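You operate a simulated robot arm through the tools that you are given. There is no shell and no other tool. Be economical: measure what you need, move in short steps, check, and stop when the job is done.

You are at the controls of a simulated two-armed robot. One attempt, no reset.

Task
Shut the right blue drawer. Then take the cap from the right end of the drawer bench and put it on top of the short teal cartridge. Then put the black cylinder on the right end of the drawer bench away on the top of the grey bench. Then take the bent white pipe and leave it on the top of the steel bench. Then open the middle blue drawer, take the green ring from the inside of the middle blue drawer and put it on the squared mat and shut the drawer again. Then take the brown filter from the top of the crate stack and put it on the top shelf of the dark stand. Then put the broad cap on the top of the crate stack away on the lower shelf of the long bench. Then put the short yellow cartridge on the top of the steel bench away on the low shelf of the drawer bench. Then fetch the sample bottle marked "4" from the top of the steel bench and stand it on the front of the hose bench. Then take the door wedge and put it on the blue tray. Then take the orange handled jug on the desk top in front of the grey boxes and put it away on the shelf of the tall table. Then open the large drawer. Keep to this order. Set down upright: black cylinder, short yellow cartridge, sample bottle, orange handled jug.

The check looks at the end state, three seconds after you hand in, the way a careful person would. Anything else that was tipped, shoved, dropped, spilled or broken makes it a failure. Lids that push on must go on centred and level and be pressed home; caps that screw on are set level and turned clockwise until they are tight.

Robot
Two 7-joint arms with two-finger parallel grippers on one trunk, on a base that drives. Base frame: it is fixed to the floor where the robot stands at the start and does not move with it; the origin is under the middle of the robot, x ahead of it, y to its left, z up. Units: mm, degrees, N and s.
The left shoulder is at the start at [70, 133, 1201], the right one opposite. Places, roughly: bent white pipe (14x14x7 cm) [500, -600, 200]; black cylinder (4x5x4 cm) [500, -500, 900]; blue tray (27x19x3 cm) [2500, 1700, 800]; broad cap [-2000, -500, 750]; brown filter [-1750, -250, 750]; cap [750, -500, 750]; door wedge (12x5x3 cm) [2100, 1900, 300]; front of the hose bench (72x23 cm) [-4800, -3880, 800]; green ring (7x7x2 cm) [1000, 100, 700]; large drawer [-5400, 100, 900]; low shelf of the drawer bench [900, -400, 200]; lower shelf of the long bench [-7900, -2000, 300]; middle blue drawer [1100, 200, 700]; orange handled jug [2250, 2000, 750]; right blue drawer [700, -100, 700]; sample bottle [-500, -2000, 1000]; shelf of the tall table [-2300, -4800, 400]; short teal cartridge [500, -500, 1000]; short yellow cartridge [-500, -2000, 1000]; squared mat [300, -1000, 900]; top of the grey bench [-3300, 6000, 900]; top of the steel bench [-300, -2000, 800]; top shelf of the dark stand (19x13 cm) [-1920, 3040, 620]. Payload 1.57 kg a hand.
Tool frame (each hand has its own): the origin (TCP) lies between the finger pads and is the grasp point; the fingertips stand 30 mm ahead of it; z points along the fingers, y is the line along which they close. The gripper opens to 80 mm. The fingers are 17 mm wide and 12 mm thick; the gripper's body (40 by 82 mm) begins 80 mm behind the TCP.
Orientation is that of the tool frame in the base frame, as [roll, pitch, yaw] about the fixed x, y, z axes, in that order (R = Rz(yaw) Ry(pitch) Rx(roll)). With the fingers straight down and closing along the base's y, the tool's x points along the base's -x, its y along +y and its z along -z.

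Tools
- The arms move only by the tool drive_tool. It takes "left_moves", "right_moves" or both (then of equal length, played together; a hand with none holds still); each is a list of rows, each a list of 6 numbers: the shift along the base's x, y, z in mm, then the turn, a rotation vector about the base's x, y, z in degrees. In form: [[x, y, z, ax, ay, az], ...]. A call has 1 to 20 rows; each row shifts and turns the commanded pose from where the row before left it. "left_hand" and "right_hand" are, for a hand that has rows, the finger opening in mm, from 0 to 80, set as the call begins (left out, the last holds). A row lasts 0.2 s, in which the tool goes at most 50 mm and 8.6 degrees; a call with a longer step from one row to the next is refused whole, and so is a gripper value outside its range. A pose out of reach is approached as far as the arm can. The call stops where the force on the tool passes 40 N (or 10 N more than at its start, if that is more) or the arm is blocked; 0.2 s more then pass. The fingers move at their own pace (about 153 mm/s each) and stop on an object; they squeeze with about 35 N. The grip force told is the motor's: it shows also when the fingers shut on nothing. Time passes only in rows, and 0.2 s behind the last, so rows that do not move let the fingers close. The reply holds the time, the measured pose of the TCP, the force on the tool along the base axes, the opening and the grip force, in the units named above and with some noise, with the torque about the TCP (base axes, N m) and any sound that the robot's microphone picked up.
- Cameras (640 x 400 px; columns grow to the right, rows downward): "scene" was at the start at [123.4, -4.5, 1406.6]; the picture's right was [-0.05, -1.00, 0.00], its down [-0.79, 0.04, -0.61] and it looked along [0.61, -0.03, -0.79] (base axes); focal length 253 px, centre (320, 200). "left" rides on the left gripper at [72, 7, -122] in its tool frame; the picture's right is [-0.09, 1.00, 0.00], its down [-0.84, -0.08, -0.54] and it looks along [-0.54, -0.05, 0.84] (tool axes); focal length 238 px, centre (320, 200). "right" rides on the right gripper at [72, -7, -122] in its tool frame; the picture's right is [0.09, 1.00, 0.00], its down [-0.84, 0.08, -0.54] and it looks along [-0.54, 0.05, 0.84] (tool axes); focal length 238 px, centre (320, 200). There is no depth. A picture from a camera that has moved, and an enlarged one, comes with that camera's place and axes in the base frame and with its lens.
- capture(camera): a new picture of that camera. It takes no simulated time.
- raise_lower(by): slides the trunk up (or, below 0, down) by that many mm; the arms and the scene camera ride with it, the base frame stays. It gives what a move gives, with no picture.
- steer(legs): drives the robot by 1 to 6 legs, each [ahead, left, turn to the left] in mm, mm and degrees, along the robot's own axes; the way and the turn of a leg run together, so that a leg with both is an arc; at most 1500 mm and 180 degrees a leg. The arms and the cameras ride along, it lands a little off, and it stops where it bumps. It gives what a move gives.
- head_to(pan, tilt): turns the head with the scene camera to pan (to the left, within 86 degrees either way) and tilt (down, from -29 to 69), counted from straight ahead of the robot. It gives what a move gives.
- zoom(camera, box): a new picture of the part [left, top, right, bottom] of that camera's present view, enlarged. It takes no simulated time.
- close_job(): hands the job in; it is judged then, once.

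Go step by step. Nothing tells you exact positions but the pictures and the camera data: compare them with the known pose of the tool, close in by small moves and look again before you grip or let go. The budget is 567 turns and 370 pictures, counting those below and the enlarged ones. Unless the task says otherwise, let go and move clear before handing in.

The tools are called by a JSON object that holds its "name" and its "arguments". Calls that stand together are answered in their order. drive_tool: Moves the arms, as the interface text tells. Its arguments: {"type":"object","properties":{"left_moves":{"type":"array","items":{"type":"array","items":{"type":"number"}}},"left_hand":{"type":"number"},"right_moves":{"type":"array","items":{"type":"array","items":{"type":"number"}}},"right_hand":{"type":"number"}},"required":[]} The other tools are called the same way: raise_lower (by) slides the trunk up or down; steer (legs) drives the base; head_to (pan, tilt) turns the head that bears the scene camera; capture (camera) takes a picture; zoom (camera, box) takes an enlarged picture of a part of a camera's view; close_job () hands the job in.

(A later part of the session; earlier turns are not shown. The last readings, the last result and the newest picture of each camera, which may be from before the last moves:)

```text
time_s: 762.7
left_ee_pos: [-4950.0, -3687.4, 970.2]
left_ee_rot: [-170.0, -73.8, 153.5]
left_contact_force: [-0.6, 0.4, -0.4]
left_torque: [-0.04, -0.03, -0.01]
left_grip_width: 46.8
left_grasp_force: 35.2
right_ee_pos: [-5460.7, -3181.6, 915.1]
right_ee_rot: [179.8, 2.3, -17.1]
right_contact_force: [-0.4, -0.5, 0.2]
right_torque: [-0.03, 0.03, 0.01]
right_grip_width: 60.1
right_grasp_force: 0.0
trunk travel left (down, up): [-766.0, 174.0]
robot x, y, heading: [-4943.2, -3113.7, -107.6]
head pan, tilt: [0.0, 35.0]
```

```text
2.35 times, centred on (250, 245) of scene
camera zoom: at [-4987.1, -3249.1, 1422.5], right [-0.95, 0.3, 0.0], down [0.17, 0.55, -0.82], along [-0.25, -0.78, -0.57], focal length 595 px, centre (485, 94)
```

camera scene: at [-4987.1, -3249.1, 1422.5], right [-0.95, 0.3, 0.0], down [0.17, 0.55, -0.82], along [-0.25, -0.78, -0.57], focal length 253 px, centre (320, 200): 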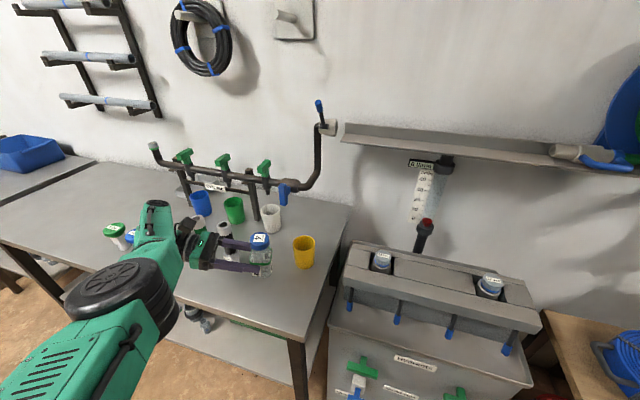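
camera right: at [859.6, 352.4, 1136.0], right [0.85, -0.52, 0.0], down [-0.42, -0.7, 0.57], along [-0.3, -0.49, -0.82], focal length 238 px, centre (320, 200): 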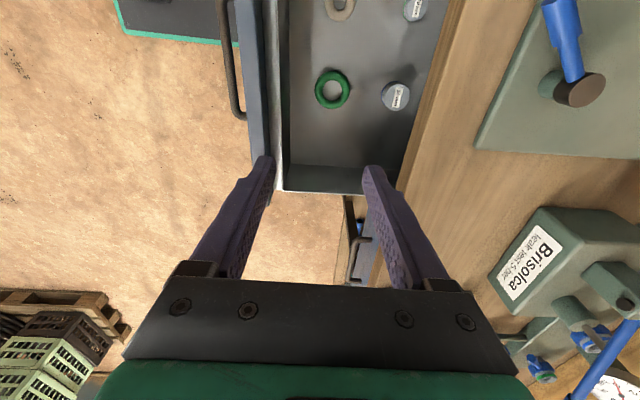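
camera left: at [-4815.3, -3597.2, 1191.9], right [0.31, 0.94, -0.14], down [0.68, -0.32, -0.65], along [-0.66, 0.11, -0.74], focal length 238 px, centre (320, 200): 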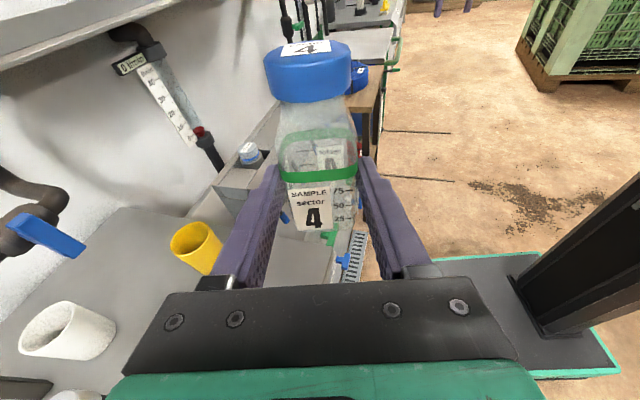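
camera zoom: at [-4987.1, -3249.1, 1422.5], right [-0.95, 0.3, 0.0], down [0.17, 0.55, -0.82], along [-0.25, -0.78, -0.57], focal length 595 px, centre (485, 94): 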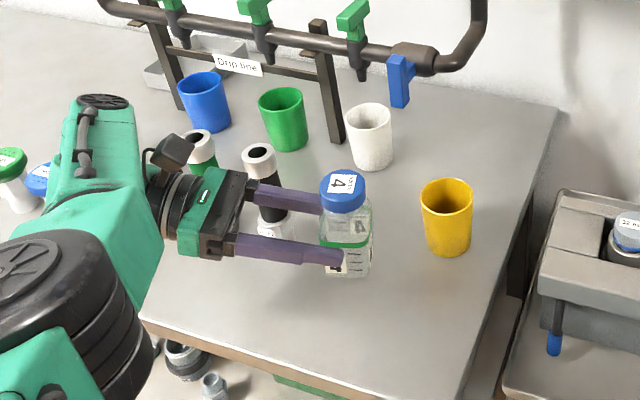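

{"name": "raise_lower", "arguments": {"by": -55}}

{"name": "raise_lower", "arguments": {"by": -12}}

{"name": "zoom", "arguments": {"camera": "scene", "box": [140, 160, 360, 330]}}

```text
time_s: 763.7
left_ee_pos: [-4951.6, -3687.4, 915.1]
left_ee_rot: [-170.0, -73.9, 153.5]
left_contact_force: [-0.2, -0.2, -0.7]
left_torque: [0.0, -0.02, -0.03]
left_grip_width: 47.0
left_grasp_force: 35.1
right_ee_pos: [-5461.3, -3181.2, 859.6]
right_ee_rot: [179.8, 2.1, -17.1]
right_contact_force: [0.3, 0.9, 0.0]
right_torque: [0.01, -0.02, 0.0]
right_grip_width: 60.1
right_grasp_force: 0.1
trunk travel left (down, up): [-711.0, 229.0]
robot x, y, heading: [-4943.5, -3115.4, -107.6]
head pan, tilt: [0.0, 35.0]
```

```text
time_s: 764.3
left_ee_pos: [-4950.7, -3687.8, 902.5]
left_ee_rot: [-170.0, -74.0, 153.5]
left_contact_force: [-0.5, -0.3, -0.5]
left_torque: [-0.02, -0.05, 0.01]
left_grip_width: 47.0
left_grasp_force: 34.7
right_ee_pos: [-5461.3, -3180.2, 847.8]
right_ee_rot: [179.8, 2.2, -17.0]
right_contact_force: [0.1, 0.0, 0.5]
right_torque: [0.0, 0.0, 0.01]
right_grip_width: 60.0
right_grasp_force: 0.0
trunk travel left (down, up): [-699.0, 241.0]
robot x, y, heading: [-4942.8, -3113.9, -107.5]
head pan, tilt: [0.0, 35.0]
```

```text
2.35 times, centred on (250, 245) of scene
camera zoom: at [-4987.2, -3249.0, 1355.4], right [-0.95, 0.3, 0.0], down [0.17, 0.55, -0.82], along [-0.25, -0.78, -0.57], focal length 595 px, centre (485, 94)
```

zoom: 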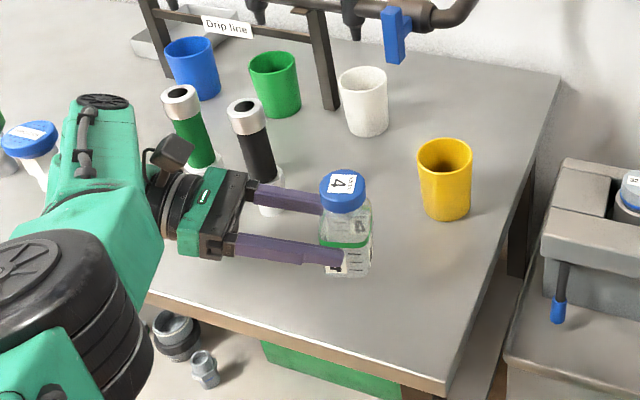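

{"name": "raise_lower", "arguments": {"by": -20}}

{"name": "raise_lower", "arguments": {"by": -10}}

{"name": "raise_lower", "arguments": {"by": -10}}

{"name": "zoom", "arguments": {"camera": "scene", "box": [140, 160, 360, 330]}}

```text
time_s: 765.0
left_ee_pos: [-4950.5, -3687.9, 882.7]
left_ee_rot: [-170.0, -73.9, 153.5]
left_contact_force: [0.0, 0.4, -1.1]
left_torque: [0.0, 0.01, 0.0]
left_grip_width: 46.8
left_grasp_force: 34.7
right_ee_pos: [-5460.3, -3181.3, 828.3]
right_ee_rot: [179.8, 2.2, -17.1]
right_contact_force: [1.1, -0.3, -0.5]
right_torque: [-0.01, -0.01, 0.01]
right_grip_width: 59.9
right_grasp_force: 0.1
trunk travel left (down, up): [-679.0, 261.0]
robot x, y, heading: [-4944.5, -3114.4, -107.5]
head pan, tilt: [0.0, 35.0]
```

```text
time_s: 765.5
left_ee_pos: [-4950.0, -3687.6, 871.9]
left_ee_rot: [-170.0, -73.9, 153.4]
left_contact_force: [0.0, 1.3, 0.7]
left_torque: [-0.01, -0.03, 0.0]
left_grip_width: 46.7
left_grasp_force: 34.6
right_ee_pos: [-5461.0, -3181.3, 817.0]
right_ee_rot: [179.8, 2.2, -17.1]
right_contact_force: [0.0, -0.9, 0.0]
right_torque: [-0.01, 0.03, -0.02]
right_grip_width: 60.0
right_grasp_force: 0.0
trunk travel left (down, up): [-669.0, 271.0]
robot x, y, heading: [-4944.6, -3119.2, -107.2]
head pan, tilt: [0.0, 35.0]
```

```text
time_s: 766.1
left_ee_pos: [-4950.5, -3686.9, 863.3]
left_ee_rot: [-170.0, -73.8, 153.4]
left_contact_force: [-0.4, 0.1, -0.7]
left_torque: [0.0, -0.05, 0.05]
left_grip_width: 46.7
left_grasp_force: 35.2
right_ee_pos: [-5461.1, -3180.8, 807.8]
right_ee_rot: [179.8, 2.2, -17.1]
right_contact_force: [0.1, 0.1, 0.0]
right_torque: [-0.02, 0.0, 0.02]
right_grip_width: 60.0
right_grasp_force: 0.1
trunk travel left (down, up): [-659.0, 281.0]
robot x, y, heading: [-4942.4, -3116.0, -107.3]
head pan, tilt: [0.0, 35.0]
```

```text
2.35 times, centred on (250, 245) of scene
camera zoom: at [-4987.1, -3248.9, 1315.4], right [-0.95, 0.3, 0.0], down [0.17, 0.55, -0.82], along [-0.25, -0.78, -0.57], focal length 595 px, centre (485, 94)
```

zoom: 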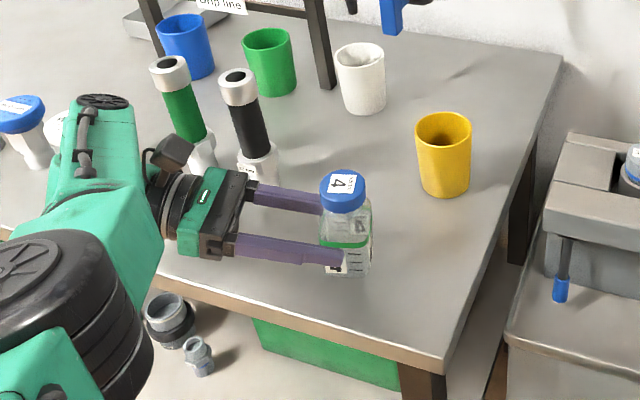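

{"name": "raise_lower", "arguments": {"by": -10}}

{"name": "raise_lower", "arguments": {"by": -8}}

{"name": "raise_lower", "arguments": {"by": -8}}

{"name": "zoom", "arguments": {"camera": "scene", "box": [180, 190, 320, 290]}}

```text
time_s: 766.7
left_ee_pos: [-4949.8, -3687.0, 853.2]
left_ee_rot: [-170.0, -73.9, 153.5]
left_contact_force: [0.1, 0.7, -1.1]
left_torque: [-0.02, 0.01, 0.0]
left_grip_width: 47.2
left_grasp_force: 35.4
right_ee_pos: [-5460.6, -3181.4, 797.4]
right_ee_rot: [179.8, 2.2, -17.1]
right_contact_force: [0.1, 0.6, 0.1]
right_torque: [0.0, 0.0, -0.01]
right_grip_width: 60.1
right_grasp_force: 0.1
trunk travel left (down, up): [-649.0, 291.0]
robot x, y, heading: [-4943.2, -3116.7, -107.4]
head pan, tilt: [0.0, 35.0]
```

```text
time_s: 767.3
left_ee_pos: [-4949.9, -3687.4, 849.9]
left_ee_rot: [-168.1, -74.1, 151.9]
left_contact_force: [2.5, -6.8, 29.1]
left_torque: [0.48, 1.01, 0.2]
left_grip_width: 47.6
left_grasp_force: 34.8
right_ee_pos: [-5460.6, -3178.1, 791.1]
right_ee_rot: [179.7, 2.2, -17.1]
right_contact_force: [0.9, 0.0, 0.7]
right_torque: [0.01, -0.02, -0.02]
right_grip_width: 60.1
right_grasp_force: 0.1
trunk travel left (down, up): [-641.0, 299.0]
robot x, y, heading: [-4942.6, -3117.8, -107.5]
head pan, tilt: [0.0, 35.0]
```

```text
time_s: 767.9
left_ee_pos: [-4949.5, -3685.9, 840.3]
left_ee_rot: [-168.4, -74.0, 152.1]
left_contact_force: [3.8, -6.8, 30.0]
left_torque: [0.52, 0.42, 0.02]
left_grip_width: 47.3
left_grasp_force: 35.5
right_ee_pos: [-5460.6, -3179.4, 781.1]
right_ee_rot: [179.5, 2.1, -17.1]
right_contact_force: [0.2, 1.1, -0.5]
right_torque: [0.01, 0.01, -0.02]
right_grip_width: 60.1
right_grasp_force: 0.0
trunk travel left (down, up): [-633.0, 307.0]
robot x, y, heading: [-4942.2, -3113.7, -107.6]
head pan, tilt: [0.0, 35.0]
```

```text
4.00 times, centred on (250, 240) of scene
camera zoom: at [-4985.9, -3244.9, 1290.0], right [-0.95, 0.3, 0.0], down [0.17, 0.54, -0.82], along [-0.25, -0.78, -0.57], focal length 1012 px, centre (600, 40)
```

zoom: 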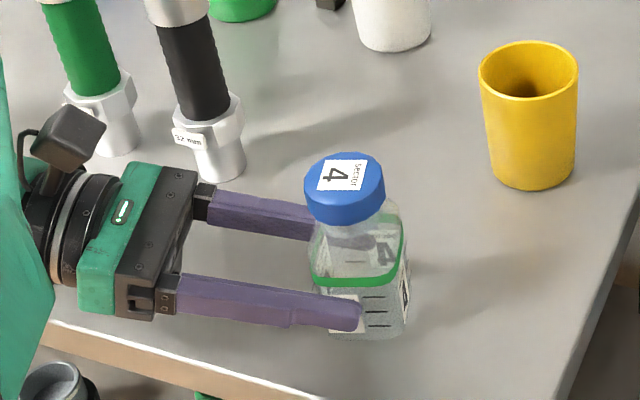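

{"name": "raise_lower", "arguments": {"by": -4}}

{"name": "capture", "arguments": {"camera": "left"}}

{"name": "zoom", "arguments": {"camera": "scene", "box": [180, 190, 320, 290]}}

```text
time_s: 768.4
left_ee_pos: [-4950.5, -3686.0, 835.0]
left_ee_rot: [-168.3, -74.1, 151.9]
left_contact_force: [2.1, -5.9, 31.3]
left_torque: [0.6, 0.44, 0.05]
left_grip_width: 47.1
left_grasp_force: 34.9
right_ee_pos: [-5459.7, -3178.3, 777.8]
right_ee_rot: [179.6, 2.2, -17.1]
right_contact_force: [-0.8, 0.7, 0.1]
right_torque: [0.0, 0.02, 0.0]
right_grip_width: 59.9
right_grasp_force: 0.0
trunk travel left (down, up): [-629.0, 311.0]
robot x, y, heading: [-4939.8, -3116.1, -107.4]
head pan, tilt: [0.0, 35.0]
```

```text
123 pictures are left
camera left: at [-4853.3, -3701.5, 936.7], right [0.31, 0.94, -0.14], down [0.68, -0.33, -0.65], along [-0.66, 0.1, -0.74], focal length 238 px, centre (320, 200)
```

left: 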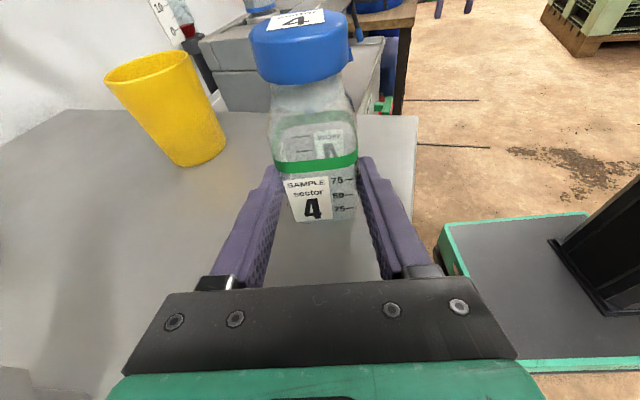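

```text
4.00 times, centred on (250, 240) of scene
camera zoom: at [-4986.3, -3244.5, 1286.0], right [-0.95, 0.3, 0.0], down [0.17, 0.54, -0.82], along [-0.25, -0.78, -0.57], focal length 1012 px, centre (600, 40)
```

zoom: 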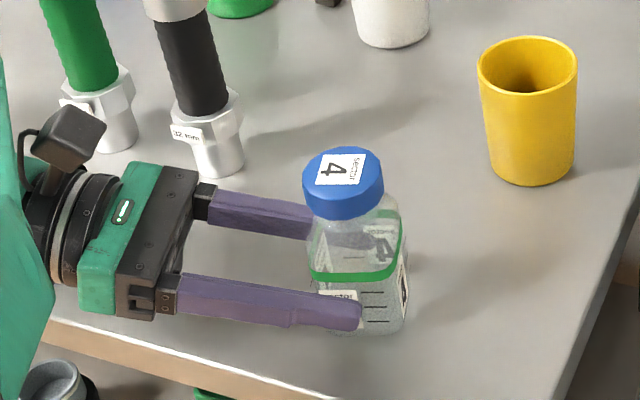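

{"name": "raise_lower", "arguments": {"by": 3}}

{"name": "drive_tool", "arguments": {"left_hand": 56, "left_moves": [[0, 0, 0, 0, 0, 0], [0, 0, 0, 0, 0, 0], [0, 0, 0, 0, 0, 0]]}}

{"name": "zoom", "arguments": {"camera": "scene", "box": [180, 190, 320, 290]}}

```text
time_s: 768.9
left_ee_pos: [-4952.0, -3684.8, 836.9]
left_ee_rot: [-169.7, -73.9, 153.2]
left_contact_force: [-2.1, -1.3, 15.7]
left_torque: [0.41, 0.42, 0.06]
left_grip_width: 47.0
left_grasp_force: 34.9
right_ee_pos: [-5461.0, -3179.4, 780.0]
right_ee_rot: [179.7, 2.1, -17.1]
right_contact_force: [-0.1, 0.1, -0.1]
right_torque: [-0.03, 0.03, 0.01]
right_grip_width: 60.2
right_grasp_force: 0.1
trunk travel left (down, up): [-632.0, 308.0]
robot x, y, heading: [-4945.7, -3115.4, -107.3]
head pan, tilt: [0.0, 35.0]
```

```text
time_s: 769.7
left_ee_pos: [-4950.4, -3687.0, 836.3]
left_ee_rot: [-170.1, -73.9, 153.7]
left_contact_force: [-0.2, 0.3, -0.5]
left_torque: [0.01, 0.02, 0.01]
left_grip_width: 56.3
left_grasp_force: 0.0
right_ee_pos: [-5460.3, -3180.8, 780.0]
right_ee_rot: [179.9, 2.2, -17.1]
right_contact_force: [0.4, -0.1, 0.1]
right_torque: [-0.01, 0.01, -0.01]
right_grip_width: 60.2
right_grasp_force: 0.2
trunk travel left (down, up): [-632.0, 308.0]
robot x, y, heading: [-4940.7, -3117.4, -107.5]
head pan, tilt: [0.0, 35.0]
```

```text
4.00 times, centred on (250, 240) of scene
camera zoom: at [-4987.2, -3249.2, 1288.4], right [-0.95, 0.3, 0.0], down [0.17, 0.55, -0.82], along [-0.25, -0.78, -0.57], focal length 1012 px, centre (600, 40)
```

zoom: 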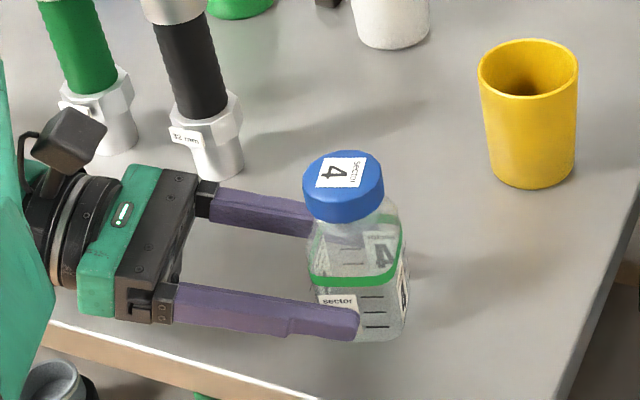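

{"name": "drive_tool", "arguments": {"left_hand": 74, "left_moves": [[0, 0, 0, 0, 0, 0], [0, 0, 0, 0, 0, 0]]}}

{"name": "steer", "arguments": {"legs": [[17, 108, 0]]}}

{"name": "raise_lower", "arguments": {"by": 250}}

{"name": "capture", "arguments": {"camera": "scene"}}

```text
time_s: 770.3
left_ee_pos: [-4949.8, -3687.4, 837.4]
left_ee_rot: [-170.0, -73.9, 153.5]
left_contact_force: [0.3, 0.3, -0.1]
left_torque: [0.03, 0.01, 0.0]
left_grip_width: 73.9
left_grasp_force: 0.0
right_ee_pos: [-5460.8, -3181.0, 779.7]
right_ee_rot: [179.8, 2.2, -17.2]
right_contact_force: [0.0, 0.1, 0.6]
right_torque: [-0.01, 0.02, 0.01]
right_grip_width: 60.1
right_grasp_force: 0.0
trunk travel left (down, up): [-632.0, 308.0]
robot x, y, heading: [-4943.7, -3116.7, -107.4]
head pan, tilt: [0.0, 35.0]
```

```text
time_s: 771.5
left_ee_pos: [-4856.1, -3736.1, 837.1]
left_ee_rot: [-169.9, -73.9, 153.4]
left_contact_force: [-0.4, 0.5, -0.6]
left_torque: [0.01, -0.05, -0.01]
left_grip_width: 73.8
left_grasp_force: 0.1
right_ee_pos: [-5365.0, -3228.3, 781.0]
right_ee_rot: [179.8, 2.2, -17.4]
right_contact_force: [0.1, -0.1, 1.1]
right_torque: [0.03, 0.05, 0.04]
right_grip_width: 60.1
right_grasp_force: 0.1
trunk travel left (down, up): [-632.0, 308.0]
robot x, y, heading: [-4849.4, -3165.2, -107.8]
head pan, tilt: [0.0, 35.0]
```

```text
time_s: 774.1
left_ee_pos: [-4857.4, -3735.3, 1086.7]
left_ee_rot: [-170.1, -73.9, 153.3]
left_contact_force: [0.6, 0.2, -0.6]
left_torque: [-0.01, -0.01, -0.01]
left_grip_width: 74.1
left_grasp_force: 0.0
right_ee_pos: [-5364.3, -3228.1, 1029.5]
right_ee_rot: [179.8, 2.1, -17.3]
right_contact_force: [-0.2, 0.0, 0.3]
right_torque: [0.01, -0.02, -0.02]
right_grip_width: 59.9
right_grasp_force: 0.0
trunk travel left (down, up): [-882.0, 58.0]
robot x, y, heading: [-4849.5, -3163.7, -107.5]
head pan, tilt: [0.0, 35.0]
```

```text
120 pictures are left
camera scene: at [-4891.3, -3297.3, 1538.4], right [-0.95, 0.3, 0.0], down [0.17, 0.55, -0.82], along [-0.25, -0.78, -0.57], focal length 253 px, centre (320, 200)
```

scene: 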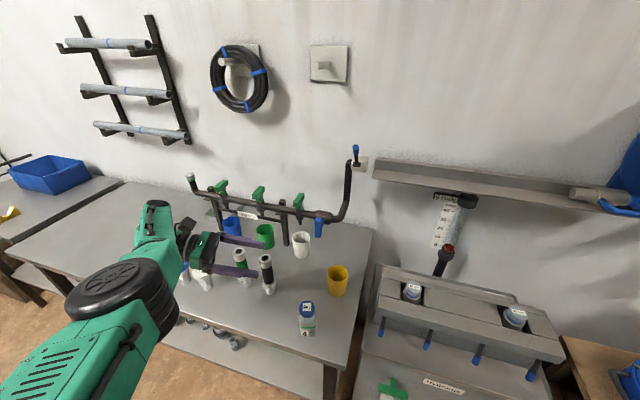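

Bottle 4 stands on the hose bench front. Now I'll unroll the left wrist and drive back across the room toward the door wedge and desk.

{"name": "steer", "arguments": {"legs": [[-350, 0, 0]]}}

{"name": "drive_tool", "arguments": {"left_moves": [[0, 0, 0, -2.4, -7.6, 0], [0, 0, 0, -2.4, -7.6, 0], [0, 0, 0, -2.4, -7.6, 0], [0, 0, 0, -2.4, -7.6, 0], [0, 0, 0, -2.4, -7.6, 0], [0, 0, 0, -2.4, -7.6, 0], [0, 0, 0, -2.4, -7.6, 0], [0, 0, 0, -2.4, -7.6, 0], [0, 0, 0, -2.4, -7.6, 0]]}}

{"name": "steer", "arguments": {"legs": [[0, 0, 137.5], [922, -603, 0], [922, -603, 0], [967, 365, 0], [967, 365, 0]]}}

```text
time_s: 776.3
left_ee_pos: [-4750.9, -3402.9, 1085.1]
left_ee_rot: [-170.3, -74.0, 153.7]
left_contact_force: [-0.5, -0.7, -0.2]
left_torque: [-0.01, 0.0, 0.0]
left_grip_width: 74.1
left_grasp_force: 0.1
right_ee_pos: [-5259.1, -2894.9, 1030.0]
right_ee_rot: [180.0, 2.2, -17.2]
right_contact_force: [0.4, -1.5, 0.3]
right_torque: [0.02, 0.0, 0.01]
right_grip_width: 59.8
right_grasp_force: 0.0
trunk travel left (down, up): [-882.0, 58.0]
robot x, y, heading: [-4744.1, -2828.4, -107.5]
head pan, tilt: [0.0, 35.0]
```

```text
time_s: 778.3
left_ee_pos: [-4749.4, -3400.5, 1086.8]
left_ee_rot: [-178.5, -2.4, 160.0]
left_contact_force: [-0.4, 0.3, 0.1]
left_torque: [0.0, -0.01, -0.02]
left_grip_width: 74.2
left_grasp_force: 0.2
right_ee_pos: [-5257.6, -2893.5, 1029.4]
right_ee_rot: [179.8, 2.1, -17.2]
right_contact_force: [0.8, -0.4, 0.9]
right_torque: [-0.02, -0.02, 0.0]
right_grip_width: 59.9
right_grasp_force: 0.2
trunk travel left (down, up): [-882.0, 58.0]
robot x, y, heading: [-4743.5, -2831.6, -107.4]
head pan, tilt: [0.0, 35.0]
```

```text
time_s: 804.6
left_ee_pos: [-807.8, -1092.6, 1087.7]
left_ee_rot: [-178.4, -2.4, -64.0]
left_contact_force: [-0.5, -0.9, 0.3]
left_torque: [0.0, 0.03, -0.02]
left_grip_width: 74.1
left_grasp_force: 0.0
right_ee_pos: [-791.7, -1811.1, 1030.6]
right_ee_rot: [179.8, 2.2, 118.7]
right_contact_force: [0.0, 0.1, -0.5]
right_torque: [0.02, -0.06, 0.02]
right_grip_width: 60.1
right_grasp_force: 0.1
trunk travel left (down, up): [-882.0, 58.0]
robot x, y, heading: [-1207.7, -1495.7, 28.6]
head pan, tilt: [0.0, 35.0]
```

{"name": "steer", "arguments": {"legs": [[924, 433, 0], [924, 433, 0], [1100, 227, 0]]}}

{"name": "head_to", "arguments": {"pan": 5, "tilt": 30}}

{"name": "capture", "arguments": {"camera": "scene"}}

```text
time_s: 820.1
left_ee_pos: [1254.2, 1294.6, 1085.9]
left_ee_rot: [-178.6, -2.4, -63.9]
left_contact_force: [0.1, -0.3, 0.6]
left_torque: [-0.02, 0.0, 0.0]
left_grip_width: 74.1
left_grasp_force: 0.0
right_ee_pos: [1270.6, 574.3, 1031.0]
right_ee_rot: [179.8, 2.2, 118.9]
right_contact_force: [-0.7, -0.3, 0.3]
right_torque: [-0.03, 0.0, 0.02]
right_grip_width: 59.9
right_grasp_force: 0.0
trunk travel left (down, up): [-882.0, 58.0]
robot x, y, heading: [853.7, 886.9, 28.6]
head pan, tilt: [0.0, 35.0]
```

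```text
time_s: 820.8
left_ee_pos: [1255.3, 1294.0, 1084.8]
left_ee_rot: [-178.6, -2.5, -64.0]
left_contact_force: [-0.1, 0.8, 0.1]
left_torque: [-0.01, 0.01, -0.01]
left_grip_width: 73.9
left_grasp_force: 0.0
right_ee_pos: [1272.3, 573.9, 1031.0]
right_ee_rot: [179.7, 2.2, 118.9]
right_contact_force: [-0.6, 0.1, -0.6]
right_torque: [0.0, -0.02, 0.0]
right_grip_width: 59.9
right_grasp_force: 0.1
trunk travel left (down, up): [-882.0, 58.0]
robot x, y, heading: [854.1, 885.5, 28.6]
head pan, tilt: [5.0, 30.0]
```

```text
119 pictures are left
camera scene: at [972.2, 959.6, 1546.2], right [0.55, -0.83, 0.0], down [-0.42, -0.28, -0.87], along [0.72, 0.48, -0.5], focal length 253 px, centre (320, 200)
```

scene: 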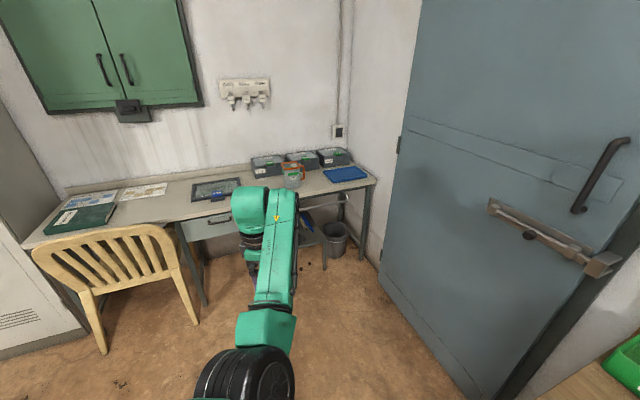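

I see the desk with the orange-handled jug and blue tray; the wedge should be low under the desk. Driving around to face the desk (heading 54°).

{"name": "steer", "arguments": {"legs": [[0, 0, 25.4], [780, 0, 0], [0, -560, 0]]}}

{"name": "head_to", "arguments": {"pan": 0, "tilt": 40}}

{"name": "capture", "arguments": {"camera": "scene"}}

```text
time_s: 828.4
left_ee_pos: [1872.2, 1783.9, 1087.0]
left_ee_rot: [-178.5, -2.4, -39.0]
left_contact_force: [0.3, -0.4, 0.1]
left_torque: [0.02, -0.01, 0.03]
left_grip_width: 74.2
left_grasp_force: 0.0
right_ee_pos: [2182.1, 1144.9, 1028.3]
right_ee_rot: [179.7, 1.2, 144.4]
right_contact_force: [-2.4, 3.3, -0.5]
right_torque: [-0.21, -0.12, 0.14]
right_grip_width: 59.7
right_grasp_force: 0.0
trunk travel left (down, up): [-882.0, 58.0]
robot x, y, heading: [1681.2, 1248.5, 53.6]
head pan, tilt: [5.0, 30.0]
stopped in leg 3: the force on the tool passed its limit at 86 N (the readings are from after the stop); the commanded pose is now the measured one
```

```text
time_s: 829.1
left_ee_pos: [1872.5, 1785.1, 1088.2]
left_ee_rot: [-178.6, -2.4, -39.1]
left_contact_force: [-0.1, 0.1, -0.5]
left_torque: [0.01, 0.01, 0.0]
left_grip_width: 74.0
left_grasp_force: 0.1
right_ee_pos: [2182.9, 1144.3, 1028.9]
right_ee_rot: [179.9, 1.3, 144.3]
right_contact_force: [-0.4, -0.5, -0.2]
right_torque: [0.04, 0.0, 0.0]
right_grip_width: 59.9
right_grasp_force: 0.0
trunk travel left (down, up): [-882.0, 58.0]
robot x, y, heading: [1677.6, 1246.1, 53.4]
head pan, tilt: [0.0, 40.0]
```

```text
118 pictures are left
camera scene: at [1757.5, 1354.7, 1531.0], right [0.8, -0.6, 0.0], down [-0.38, -0.52, -0.77], along [0.46, 0.62, -0.64], focal length 253 px, centre (320, 200)
```

scene: 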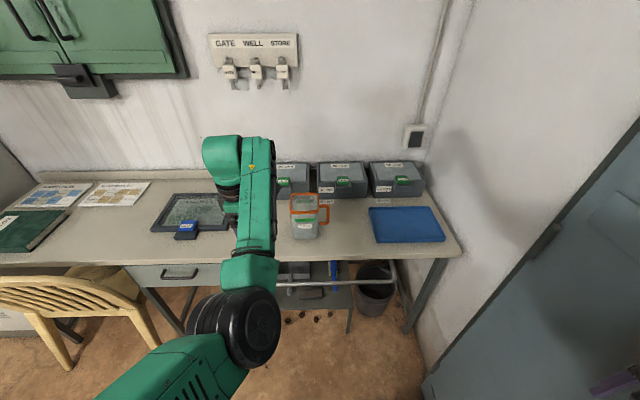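

The right hand brushed the door hardware; I'll back away from it, tuck that hand in, and zoom under the desk.

{"name": "steer", "arguments": {"legs": [[0, 80, 0]]}}

{"name": "drive_tool", "arguments": {"right_moves": [[-30, 22, 0, 0, 0, 0], [-30, 22, 0, 0, 0, 0], [-30, 22, 0, 0, 0, 0], [-30, 22, 0, 0, 0, 0], [-30, 22, 0, 0, 0, 0], [-20, 15, 0, 0, 0, 0]]}}

{"name": "zoom", "arguments": {"camera": "scene", "box": [260, 160, 440, 340]}}

{"name": "capture", "arguments": {"camera": "right"}}

```text
time_s: 830.2
left_ee_pos: [1812.9, 1827.6, 1086.9]
left_ee_rot: [-178.6, -2.1, -39.2]
left_contact_force: [0.3, 0.0, 0.5]
left_torque: [0.04, 0.04, 0.0]
left_grip_width: 73.7
left_grasp_force: 0.1
right_ee_pos: [2123.5, 1186.5, 1025.9]
right_ee_rot: [179.8, 1.0, 144.2]
right_contact_force: [-0.1, -0.8, -0.9]
right_torque: [-0.01, 0.03, -0.02]
right_grip_width: 59.9
right_grasp_force: 0.0
trunk travel left (down, up): [-882.0, 58.0]
robot x, y, heading: [1618.1, 1295.2, 53.2]
head pan, tilt: [0.0, 40.0]
```

```text
time_s: 831.6
left_ee_pos: [1809.1, 1832.6, 1086.6]
left_ee_rot: [-178.5, -2.4, -39.1]
left_contact_force: [-0.3, 0.3, 0.9]
left_torque: [0.0, -0.03, -0.02]
left_grip_width: 74.2
left_grasp_force: 0.0
right_ee_pos: [2091.1, 1211.9, 1028.4]
right_ee_rot: [180.0, 1.3, 144.1]
right_contact_force: [-0.5, 0.2, 0.3]
right_torque: [0.03, -0.03, 0.0]
right_grip_width: 60.1
right_grasp_force: 0.1
right hand out of reach, approached as far as the arm can: row 2, 3, 4, 5, 6
trunk travel left (down, up): [-882.0, 58.0]
robot x, y, heading: [1618.9, 1294.5, 53.2]
head pan, tilt: [0.0, 40.0]
```

```text
2.22 times, centred on (350, 250) of scene
camera zoom: at [1694.5, 1401.8, 1530.9], right [0.8, -0.6, 0.0], down [-0.38, -0.52, -0.77], along [0.46, 0.61, -0.64], focal length 562 px, centre (253, 89)
```

zoom: 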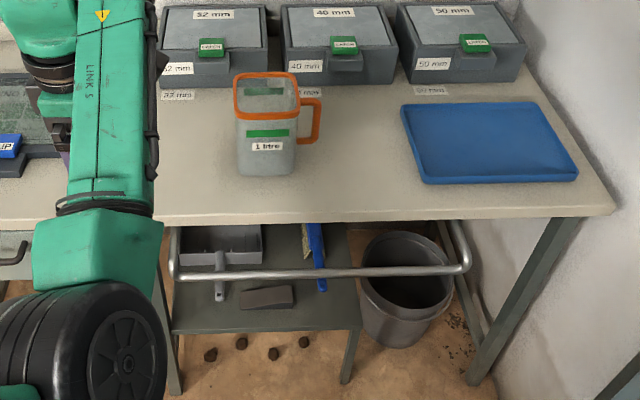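

```text
116 pictures are left
camera right: at [2025.7, 1249.4, 1147.6], right [0.51, 0.86, 0.0], down [0.71, -0.42, 0.56], along [0.48, -0.29, -0.83], focal length 238 px, centre (320, 200)
```

right: 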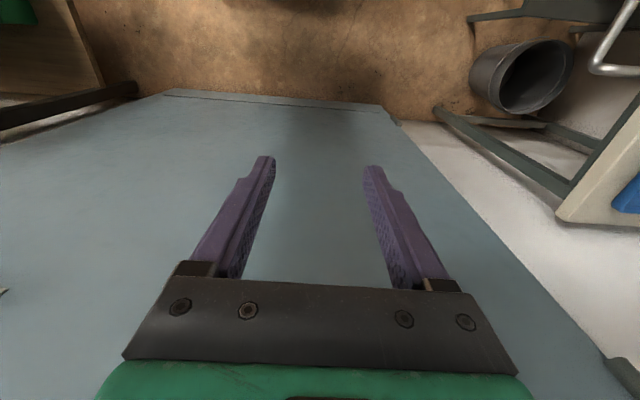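

{"name": "steer", "arguments": {"legs": [[-150, 0, 0]]}}

{"name": "raise_lower", "arguments": {"by": -400}}

{"name": "raise_lower", "arguments": {"by": -250}}

{"name": "head_to", "arguments": {"pan": 0, "tilt": 30}}

{"name": "zoom", "arguments": {"camera": "scene", "box": [220, 60, 460, 260]}}

```text
time_s: 833.0
left_ee_pos: [1724.0, 1716.2, 1083.5]
left_ee_rot: [-178.8, -2.5, -39.3]
left_contact_force: [-0.2, -0.6, -0.1]
left_torque: [-0.01, 0.03, 0.01]
left_grip_width: 73.7
left_grasp_force: 0.1
right_ee_pos: [2004.2, 1093.8, 1026.5]
right_ee_rot: [-180.0, 1.4, 144.1]
right_contact_force: [-0.9, -0.2, -0.4]
right_torque: [0.0, 0.01, 0.03]
right_grip_width: 60.1
right_grasp_force: 0.0
trunk travel left (down, up): [-882.0, 58.0]
robot x, y, heading: [1528.5, 1175.4, 53.3]
head pan, tilt: [0.0, 40.0]
```

```text
time_s: 836.8
left_ee_pos: [1721.9, 1713.1, 686.2]
left_ee_rot: [-178.6, -2.4, -39.2]
left_contact_force: [-0.7, -0.8, 0.4]
left_torque: [0.0, 0.0, -0.01]
left_grip_width: 74.1
left_grasp_force: 0.1
right_ee_pos: [2002.6, 1093.5, 629.0]
right_ee_rot: [179.9, 1.4, 144.1]
right_contact_force: [-0.1, 0.2, 0.0]
right_torque: [-0.04, -0.01, 0.0]
right_grip_width: 60.1
right_grasp_force: 0.0
trunk travel left (down, up): [-482.0, 458.0]
robot x, y, heading: [1528.7, 1177.4, 53.4]
head pan, tilt: [0.0, 40.0]
```

```text
time_s: 839.4
left_ee_pos: [1723.3, 1713.4, 435.9]
left_ee_rot: [-178.5, -2.4, -39.3]
left_contact_force: [0.2, -0.9, 1.0]
left_torque: [0.02, 0.02, 0.0]
left_grip_width: 73.7
left_grasp_force: 0.1
right_ee_pos: [2003.5, 1092.9, 377.6]
right_ee_rot: [179.9, 1.4, 144.1]
right_contact_force: [0.3, 0.4, -1.1]
right_torque: [-0.02, -0.02, -0.03]
right_grip_width: 60.2
right_grasp_force: 0.1
trunk travel left (down, up): [-232.0, 708.0]
robot x, y, heading: [1528.5, 1176.8, 53.0]
head pan, tilt: [0.0, 40.0]
```

```text
time_s: 840.1
left_ee_pos: [1721.7, 1713.0, 436.1]
left_ee_rot: [-178.7, -2.5, -39.2]
left_contact_force: [-0.5, 0.8, 0.1]
left_torque: [-0.01, 0.01, 0.01]
left_grip_width: 74.1
left_grasp_force: 0.0
right_ee_pos: [2003.2, 1092.9, 378.0]
right_ee_rot: [179.9, 1.4, 144.1]
right_contact_force: [0.3, -0.5, 0.7]
right_torque: [0.03, -0.02, 0.01]
right_grip_width: 60.0
right_grasp_force: 0.1
trunk travel left (down, up): [-232.0, 708.0]
robot x, y, heading: [1525.4, 1177.5, 53.3]
head pan, tilt: [0.0, 30.0]
```

```text
2.00 times, centred on (340, 160) of scene
camera zoom: at [1609.9, 1287.7, 896.2], right [0.8, -0.6, 0.0], down [-0.3, -0.4, -0.87], along [0.52, 0.69, -0.5], focal length 506 px, centre (280, 280)
```

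zoom: 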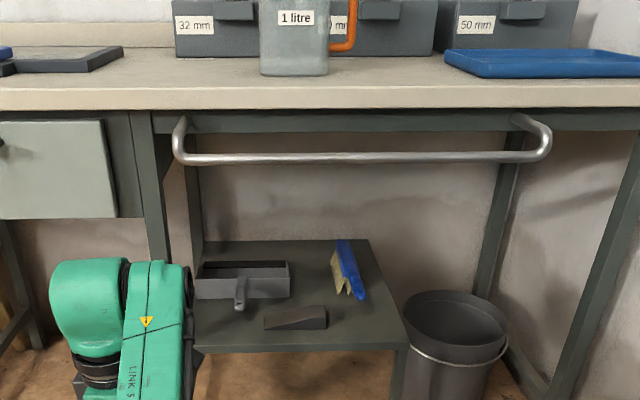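

The wedge lies on a low stool under the desk with good headroom. I'll tuck the right hand forward and inward so it clears the door, and shift the left hand toward the centre.

{"name": "drive_tool", "arguments": {"right_moves": [[0, 31, 0, 0, 0, 0], [0, 31, 0, 0, 0, 0], [0, 31, 0, 0, 0, 0], [0, 31, 0, 0, 0, 0], [-10, 30, 0, 0, 0, 0], [-20, 25, 0, 0, 0, 0], [-25, 20, 0, 0, 0, 0], [-25, 20, 0, 0, 0, 0]], "left_moves": [[12, -9, 0, 0, 0, 0], [12, -9, 0, 0, 0, 0], [12, -9, 0, 0, 0, 0], [12, -9, 0, 0, 0, 0], [12, -9, 0, 0, 0, 0], [12, -9, 0, 0, 0, 0], [12, -9, 0, 0, 0, 0], [12, -9, 0, 0, 0, 0]]}}

{"name": "head_to", "arguments": {"pan": -10, "tilt": 40}}

{"name": "capture", "arguments": {"camera": "scene"}}

```text
time_s: 841.9
left_ee_pos: [1818.6, 1643.4, 437.0]
left_ee_rot: [-178.7, -2.3, -38.9]
left_contact_force: [-0.1, 0.1, 0.0]
left_torque: [0.0, -0.01, 0.02]
left_grip_width: 74.0
left_grasp_force: 0.1
right_ee_pos: [1919.8, 1309.5, 380.3]
right_ee_rot: [179.9, 1.5, 144.2]
right_contact_force: [-1.1, -0.2, -0.1]
right_torque: [0.01, -0.01, 0.05]
right_grip_width: 60.1
right_grasp_force: 0.1
trunk travel left (down, up): [-232.0, 708.0]
robot x, y, heading: [1525.0, 1175.7, 53.4]
head pan, tilt: [0.0, 30.0]
```

```text
time_s: 842.6
left_ee_pos: [1816.4, 1643.0, 434.7]
left_ee_rot: [-178.7, -2.2, -39.0]
left_contact_force: [0.0, 0.0, 0.0]
left_torque: [0.0, -0.03, 0.04]
left_grip_width: 74.0
left_grasp_force: 0.1
right_ee_pos: [1921.8, 1310.9, 379.7]
right_ee_rot: [179.8, 1.5, 144.3]
right_contact_force: [-0.3, -0.1, 1.4]
right_torque: [0.0, 0.01, -0.02]
right_grip_width: 59.8
right_grasp_force: 0.2
trunk travel left (down, up): [-232.0, 708.0]
robot x, y, heading: [1526.1, 1173.0, 53.2]
head pan, tilt: [-10.0, 40.0]
```

```text
114 pictures are left
camera scene: at [1617.8, 1273.5, 881.0], right [0.69, -0.73, 0.0], down [-0.47, -0.44, -0.77], along [0.56, 0.53, -0.64], focal length 253 px, centre (320, 200)
```

scene: 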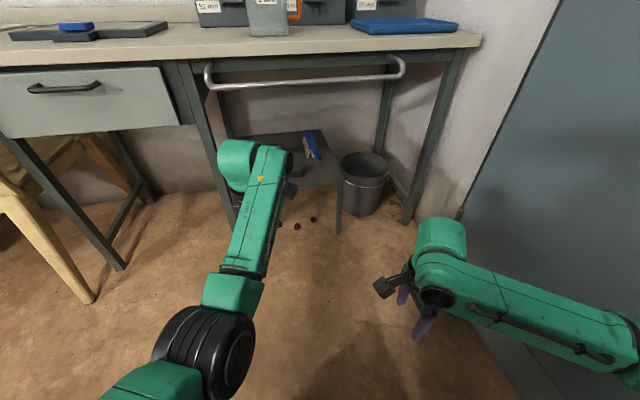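

{"name": "drive_tool", "arguments": {"left_moves": [[17, -13, 0, 0, 0, 0], [17, -13, 0, 0, 0, 0], [17, -13, 0, 0, 0, 0], [17, -13, 0, 0, 0, 0], [17, -13, 0, 0, 0, 0], [0, 0, 0, 0, 0, 0]]}}

{"name": "steer", "arguments": {"legs": [[0, 0, 6.7]]}}

```text
time_s: 844.0
left_ee_pos: [1903.5, 1575.6, 436.7]
left_ee_rot: [-178.7, -2.4, -39.2]
left_contact_force: [1.2, 0.5, -0.8]
left_torque: [-0.01, 0.02, 0.0]
left_grip_width: 74.3
left_grasp_force: 0.0
right_ee_pos: [1918.9, 1310.1, 380.4]
right_ee_rot: [180.0, 1.3, 144.2]
right_contact_force: [-0.4, 0.3, -0.2]
right_torque: [0.02, -0.03, 0.0]
right_grip_width: 59.8
right_grasp_force: 0.0
trunk travel left (down, up): [-232.0, 708.0]
robot x, y, heading: [1529.1, 1174.8, 53.2]
head pan, tilt: [-10.0, 40.0]
```

```text
time_s: 845.0
left_ee_pos: [1851.8, 1620.5, 435.5]
left_ee_rot: [-178.7, -2.3, -32.3]
left_contact_force: [-0.7, -0.1, -0.2]
left_torque: [0.01, -0.02, 0.02]
left_grip_width: 74.0
left_grasp_force: 0.1
right_ee_pos: [1902.5, 1356.7, 380.3]
right_ee_rot: [-180.0, 1.5, 151.0]
right_contact_force: [-0.3, 0.3, -0.3]
right_torque: [0.0, 0.01, -0.01]
right_grip_width: 60.2
right_grasp_force: 0.0
trunk travel left (down, up): [-232.0, 708.0]
robot x, y, heading: [1530.2, 1177.1, 60.3]
head pan, tilt: [-10.0, 40.0]
```

{"name": "steer", "arguments": {"legs": [[200, -95, 0], [140, 0, 0]]}}

{"name": "capture", "arguments": {"camera": "left"}}

{"name": "capture", "arguments": {"camera": "scene"}}

```text
time_s: 847.6
left_ee_pos: [2104.4, 1874.1, 435.5]
left_ee_rot: [-178.8, -2.4, -32.2]
left_contact_force: [-0.3, 0.2, -0.2]
left_torque: [0.02, 0.0, 0.0]
left_grip_width: 74.0
left_grasp_force: 0.0
right_ee_pos: [2153.1, 1610.3, 380.0]
right_ee_rot: [179.9, 1.4, 151.2]
right_contact_force: [0.2, 0.0, 0.8]
right_torque: [0.04, -0.05, 0.01]
right_grip_width: 60.1
right_grasp_force: 0.1
trunk travel left (down, up): [-232.0, 708.0]
robot x, y, heading: [1778.6, 1429.3, 60.3]
head pan, tilt: [-10.0, 40.0]
```

```text
113 pictures are left
camera left: at [2155.4, 1830.1, 558.7], right [-0.61, -0.79, -0.03], down [-0.69, 0.51, 0.51], along [-0.39, 0.33, -0.86], focal length 238 px, centre (320, 200)
```

left: 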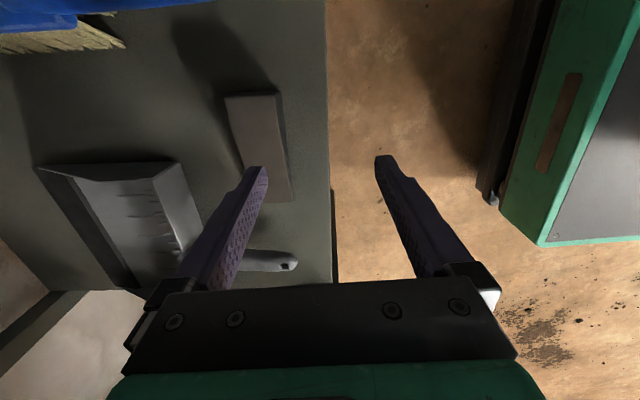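

```text
112 pictures are left
camera scene: at [1857.3, 1537.8, 880.9], right [0.77, -0.64, 0.0], down [-0.41, -0.49, -0.77], along [0.49, 0.59, -0.64], focal length 253 px, centre (320, 200)
```

scene: 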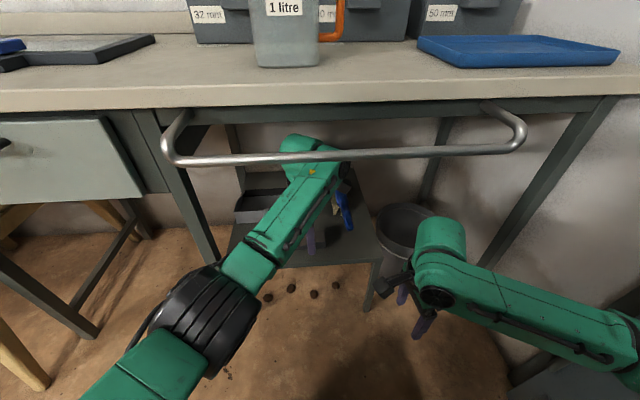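

{"name": "steer", "arguments": {"legs": [[58, 0, 0]]}}

{"name": "raise_lower", "arguments": {"by": -50}}

{"name": "capture", "arguments": {"camera": "left"}}

```text
time_s: 848.6
left_ee_pos: [2133.6, 1924.6, 435.2]
left_ee_rot: [-178.8, -2.4, -32.2]
left_contact_force: [0.0, 1.1, -0.1]
left_torque: [0.01, 0.02, 0.0]
left_grip_width: 74.0
left_grasp_force: 0.0
right_ee_pos: [2182.2, 1662.1, 380.3]
right_ee_rot: [179.9, 1.4, 151.1]
right_contact_force: [0.6, -0.3, 0.1]
right_torque: [-0.01, 0.0, 0.05]
right_grip_width: 60.1
right_grasp_force: 0.1
trunk travel left (down, up): [-232.0, 708.0]
robot x, y, heading: [1809.0, 1479.1, 60.4]
head pan, tilt: [-10.0, 40.0]
```

```text
time_s: 849.5
left_ee_pos: [2133.3, 1923.7, 385.0]
left_ee_rot: [-178.6, -2.4, -32.4]
left_contact_force: [-0.4, -0.1, 0.1]
left_torque: [0.01, -0.01, 0.02]
left_grip_width: 73.8
left_grasp_force: 0.0
right_ee_pos: [2182.4, 1661.0, 330.7]
right_ee_rot: [179.8, 1.4, 151.2]
right_contact_force: [-0.6, -0.3, -0.1]
right_torque: [0.02, -0.04, 0.01]
right_grip_width: 59.8
right_grasp_force: 0.1
trunk travel left (down, up): [-182.0, 758.0]
robot x, y, heading: [1807.5, 1479.5, 60.5]
head pan, tilt: [-10.0, 40.0]
```

```text
111 pictures are left
camera left: at [2184.7, 1881.2, 508.9], right [-0.61, -0.79, -0.03], down [-0.69, 0.51, 0.51], along [-0.39, 0.33, -0.86], focal length 238 px, centre (320, 200)
```

left: 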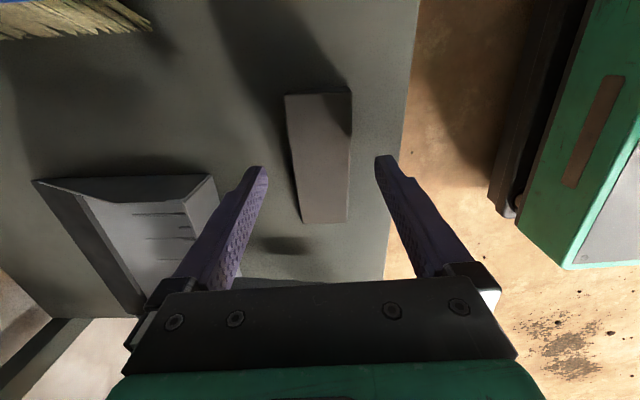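

{"name": "raise_lower", "arguments": {"by": -25}}

{"name": "drive_tool", "arguments": {"left_moves": [[0, 0, -4, 0, 0, 0], [0, 0, -4, 0, 0, 0], [0, 0, -3, 0, 0, 0]]}}

```text
time_s: 850.2
left_ee_pos: [2133.0, 1923.7, 360.7]
left_ee_rot: [-178.6, -2.4, -32.3]
left_contact_force: [0.4, -0.2, -0.2]
left_torque: [0.02, 0.02, 0.0]
left_grip_width: 73.9
left_grasp_force: 0.0
right_ee_pos: [2183.1, 1661.0, 305.9]
right_ee_rot: [179.9, 1.4, 151.1]
right_contact_force: [0.3, 1.6, 0.0]
right_torque: [-0.03, -0.01, 0.0]
right_grip_width: 59.7
right_grasp_force: 0.0
trunk travel left (down, up): [-157.0, 783.0]
robot x, y, heading: [1807.0, 1482.7, 60.6]
head pan, tilt: [-10.0, 40.0]
```

```text
time_s: 851.0
left_ee_pos: [2132.6, 1924.5, 350.6]
left_ee_rot: [-178.6, -2.4, -32.2]
left_contact_force: [-0.4, 0.2, 5.4]
left_torque: [-0.2, 0.19, 0.01]
left_grip_width: 73.9
left_grasp_force: 0.0
right_ee_pos: [2182.9, 1662.1, 306.6]
right_ee_rot: [179.9, 1.3, 151.2]
right_contact_force: [-0.1, 0.4, -0.5]
right_torque: [-0.02, -0.02, 0.05]
right_grip_width: 60.0
right_grasp_force: 0.0
trunk travel left (down, up): [-157.0, 783.0]
robot x, y, heading: [1807.1, 1482.2, 60.3]
head pan, tilt: [-10.0, 40.0]
```

Tips touch the stool at z≈320. Raising 1–2 mm and closing on the wedge.

{"name": "drive_tool", "arguments": {"left_hand": 0, "left_moves": [[0, 0, 2, 0, 0, 0], [0, 0, 0, 0, 0, 0], [0, 0, 0, 0, 0, 0], [0, 0, 0, 0, 0, 0]]}}

{"name": "raise_lower", "arguments": {"by": 70}}

{"name": "capture", "arguments": {"camera": "left"}}

```text
time_s: 852.0
left_ee_pos: [2134.7, 1924.7, 352.2]
left_ee_rot: [-178.7, -2.4, -32.3]
left_contact_force: [0.2, 0.1, 0.8]
left_torque: [-0.01, 0.02, -0.02]
left_grip_width: 43.9
left_grasp_force: 34.5
right_ee_pos: [2183.0, 1661.8, 305.1]
right_ee_rot: [179.9, 1.5, 151.1]
right_contact_force: [0.4, -0.1, 0.0]
right_torque: [0.02, 0.0, 0.02]
right_grip_width: 59.9
right_grasp_force: 0.1
trunk travel left (down, up): [-157.0, 783.0]
robot x, y, heading: [1808.3, 1481.1, 60.2]
head pan, tilt: [-10.0, 40.0]
```

```text
time_s: 853.1
left_ee_pos: [2134.8, 1924.4, 422.0]
left_ee_rot: [-178.8, -2.4, -32.3]
left_contact_force: [-0.4, -0.4, -0.9]
left_torque: [0.02, -0.01, 0.03]
left_grip_width: 43.7
left_grasp_force: 35.2
right_ee_pos: [2183.1, 1661.2, 376.3]
right_ee_rot: [-179.9, 1.3, 151.1]
right_contact_force: [0.0, 1.2, -0.4]
right_torque: [0.01, 0.01, 0.01]
right_grip_width: 60.2
right_grasp_force: 0.1
trunk travel left (down, up): [-227.0, 713.0]
robot x, y, heading: [1811.8, 1477.7, 60.0]
head pan, tilt: [-10.0, 40.0]
```

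```text
110 pictures are left
camera left: at [2185.8, 1881.2, 544.9], right [-0.61, -0.79, -0.03], down [-0.69, 0.51, 0.51], along [-0.39, 0.33, -0.86], focal length 238 px, centre (320, 200)
```

left: 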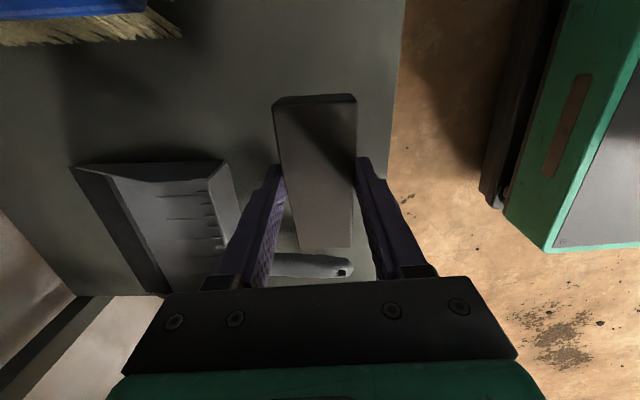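

Wedge held. Backing out from under the desk, raising up, and folding the right arm backward to keep clear of the door.

{"name": "steer", "arguments": {"legs": [[-480, 60, 0]]}}

{"name": "raise_lower", "arguments": {"by": 400}}

{"name": "raise_lower", "arguments": {"by": 300}}

{"name": "drive_tool", "arguments": {"right_moves": [[8, -40, 0, 0, 0, 0], [8, -40, 0, 0, 0, 0], [8, -40, 0, 0, 0, 0], [8, -40, 0, 0, 0, 0], [8, -40, 0, 0, 0, 0], [-16, -38, 0, 0, 0, 0], [-20, -36, 0, 0, 0, 0], [-20, -36, 0, 0, 0, 0], [-20, -36, 0, 0, 0, 0], [-20, -36, 0, 0, 0, 0], [-20, -36, 0, 0, 0, 0]]}}

```text
time_s: 856.0
left_ee_pos: [1841.1, 1533.3, 421.9]
left_ee_rot: [-178.7, -2.4, -32.2]
left_contact_force: [-1.0, -0.3, -1.4]
left_torque: [-0.02, -0.03, 0.02]
left_grip_width: 43.3
left_grasp_force: 35.1
right_ee_pos: [1889.5, 1270.8, 374.5]
right_ee_rot: [179.9, 1.4, 151.1]
right_contact_force: [-0.3, -0.2, 0.1]
right_torque: [0.02, 0.0, 0.0]
right_grip_width: 59.8
right_grasp_force: 0.1
trunk travel left (down, up): [-227.0, 713.0]
robot x, y, heading: [1514.9, 1086.4, 59.9]
head pan, tilt: [-10.0, 40.0]
```

```text
time_s: 859.8
left_ee_pos: [1841.3, 1533.0, 821.4]
left_ee_rot: [-178.6, -2.4, -32.2]
left_contact_force: [0.1, -0.2, -0.9]
left_torque: [0.02, 0.01, -0.02]
left_grip_width: 43.1
left_grasp_force: 35.2
right_ee_pos: [1890.1, 1271.9, 774.3]
right_ee_rot: [179.9, 1.3, 151.1]
right_contact_force: [-0.7, -0.4, 0.2]
right_torque: [0.0, 0.0, 0.0]
right_grip_width: 60.1
right_grasp_force: 0.1
trunk travel left (down, up): [-627.0, 313.0]
robot x, y, heading: [1515.8, 1092.5, 60.4]
head pan, tilt: [-10.0, 40.0]
```

```text
time_s: 862.8
left_ee_pos: [1840.6, 1534.1, 1122.1]
left_ee_rot: [-178.7, -2.4, -32.3]
left_contact_force: [0.8, -0.4, -1.6]
left_torque: [-0.02, 0.01, -0.01]
left_grip_width: 43.1
left_grasp_force: 35.0
right_ee_pos: [1889.7, 1270.7, 1075.1]
right_ee_rot: [179.9, 1.3, 151.2]
right_contact_force: [0.5, -0.9, -0.6]
right_torque: [0.0, 0.02, 0.02]
right_grip_width: 59.9
right_grasp_force: 0.0
trunk travel left (down, up): [-927.0, 13.0]
robot x, y, heading: [1517.3, 1090.2, 60.4]
head pan, tilt: [-10.0, 40.0]
```

```text
time_s: 865.2
left_ee_pos: [1841.1, 1532.8, 1123.0]
left_ee_rot: [-178.6, -2.3, -32.3]
left_contact_force: [-0.3, -0.6, -0.8]
left_torque: [0.03, -0.01, 0.01]
left_grip_width: 43.5
left_grasp_force: 34.9
right_ee_pos: [1896.6, 867.0, 1041.4]
right_ee_rot: [179.8, 4.6, 153.1]
right_contact_force: [0.9, -0.3, -0.9]
right_torque: [0.01, 0.04, -0.04]
right_grip_width: 60.2
right_grasp_force: 0.1
right hand out of reach, approached as far as the arm can: row 1, 2, 3, 4, 6, 7, 8
trunk travel left (down, up): [-927.0, 13.0]
robot x, y, heading: [1516.8, 1091.8, 60.2]
head pan, tilt: [-10.0, 40.0]
```

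{"name": "head_to", "arguments": {"pan": -75, "tilt": 45}}

{"name": "capture", "arguments": {"camera": "scene"}}

```text
time_s: 866.6
left_ee_pos: [1841.2, 1534.1, 1121.7]
left_ee_rot: [-178.8, -2.5, -32.2]
left_contact_force: [0.6, -0.1, -1.3]
left_torque: [0.02, 0.0, 0.01]
left_grip_width: 43.3
left_grasp_force: 35.3
right_ee_pos: [1896.4, 869.4, 1041.3]
right_ee_rot: [179.9, 4.4, 153.1]
right_contact_force: [-1.0, -0.3, 0.8]
right_torque: [0.02, 0.03, -0.01]
right_grip_width: 59.7
right_grasp_force: 0.2
trunk travel left (down, up): [-927.0, 13.0]
robot x, y, heading: [1516.0, 1088.0, 60.4]
head pan, tilt: [-75.0, 45.0]
```

```text
109 pictures are left
camera scene: at [1618.1, 1112.0, 1568.6], right [-0.25, -0.97, 0.0], down [-0.68, 0.18, -0.71], along [0.68, -0.18, -0.71], focal length 253 px, centre (320, 200)
```

scene: 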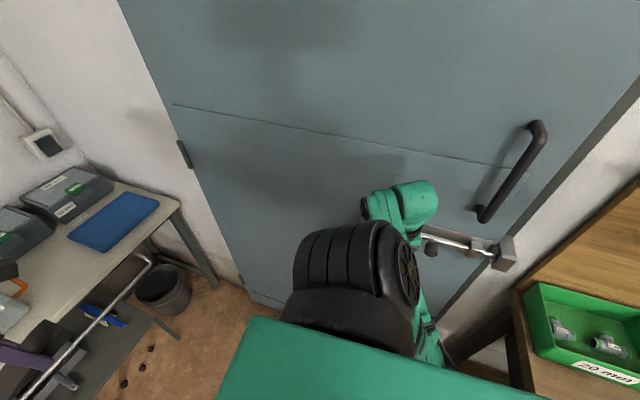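

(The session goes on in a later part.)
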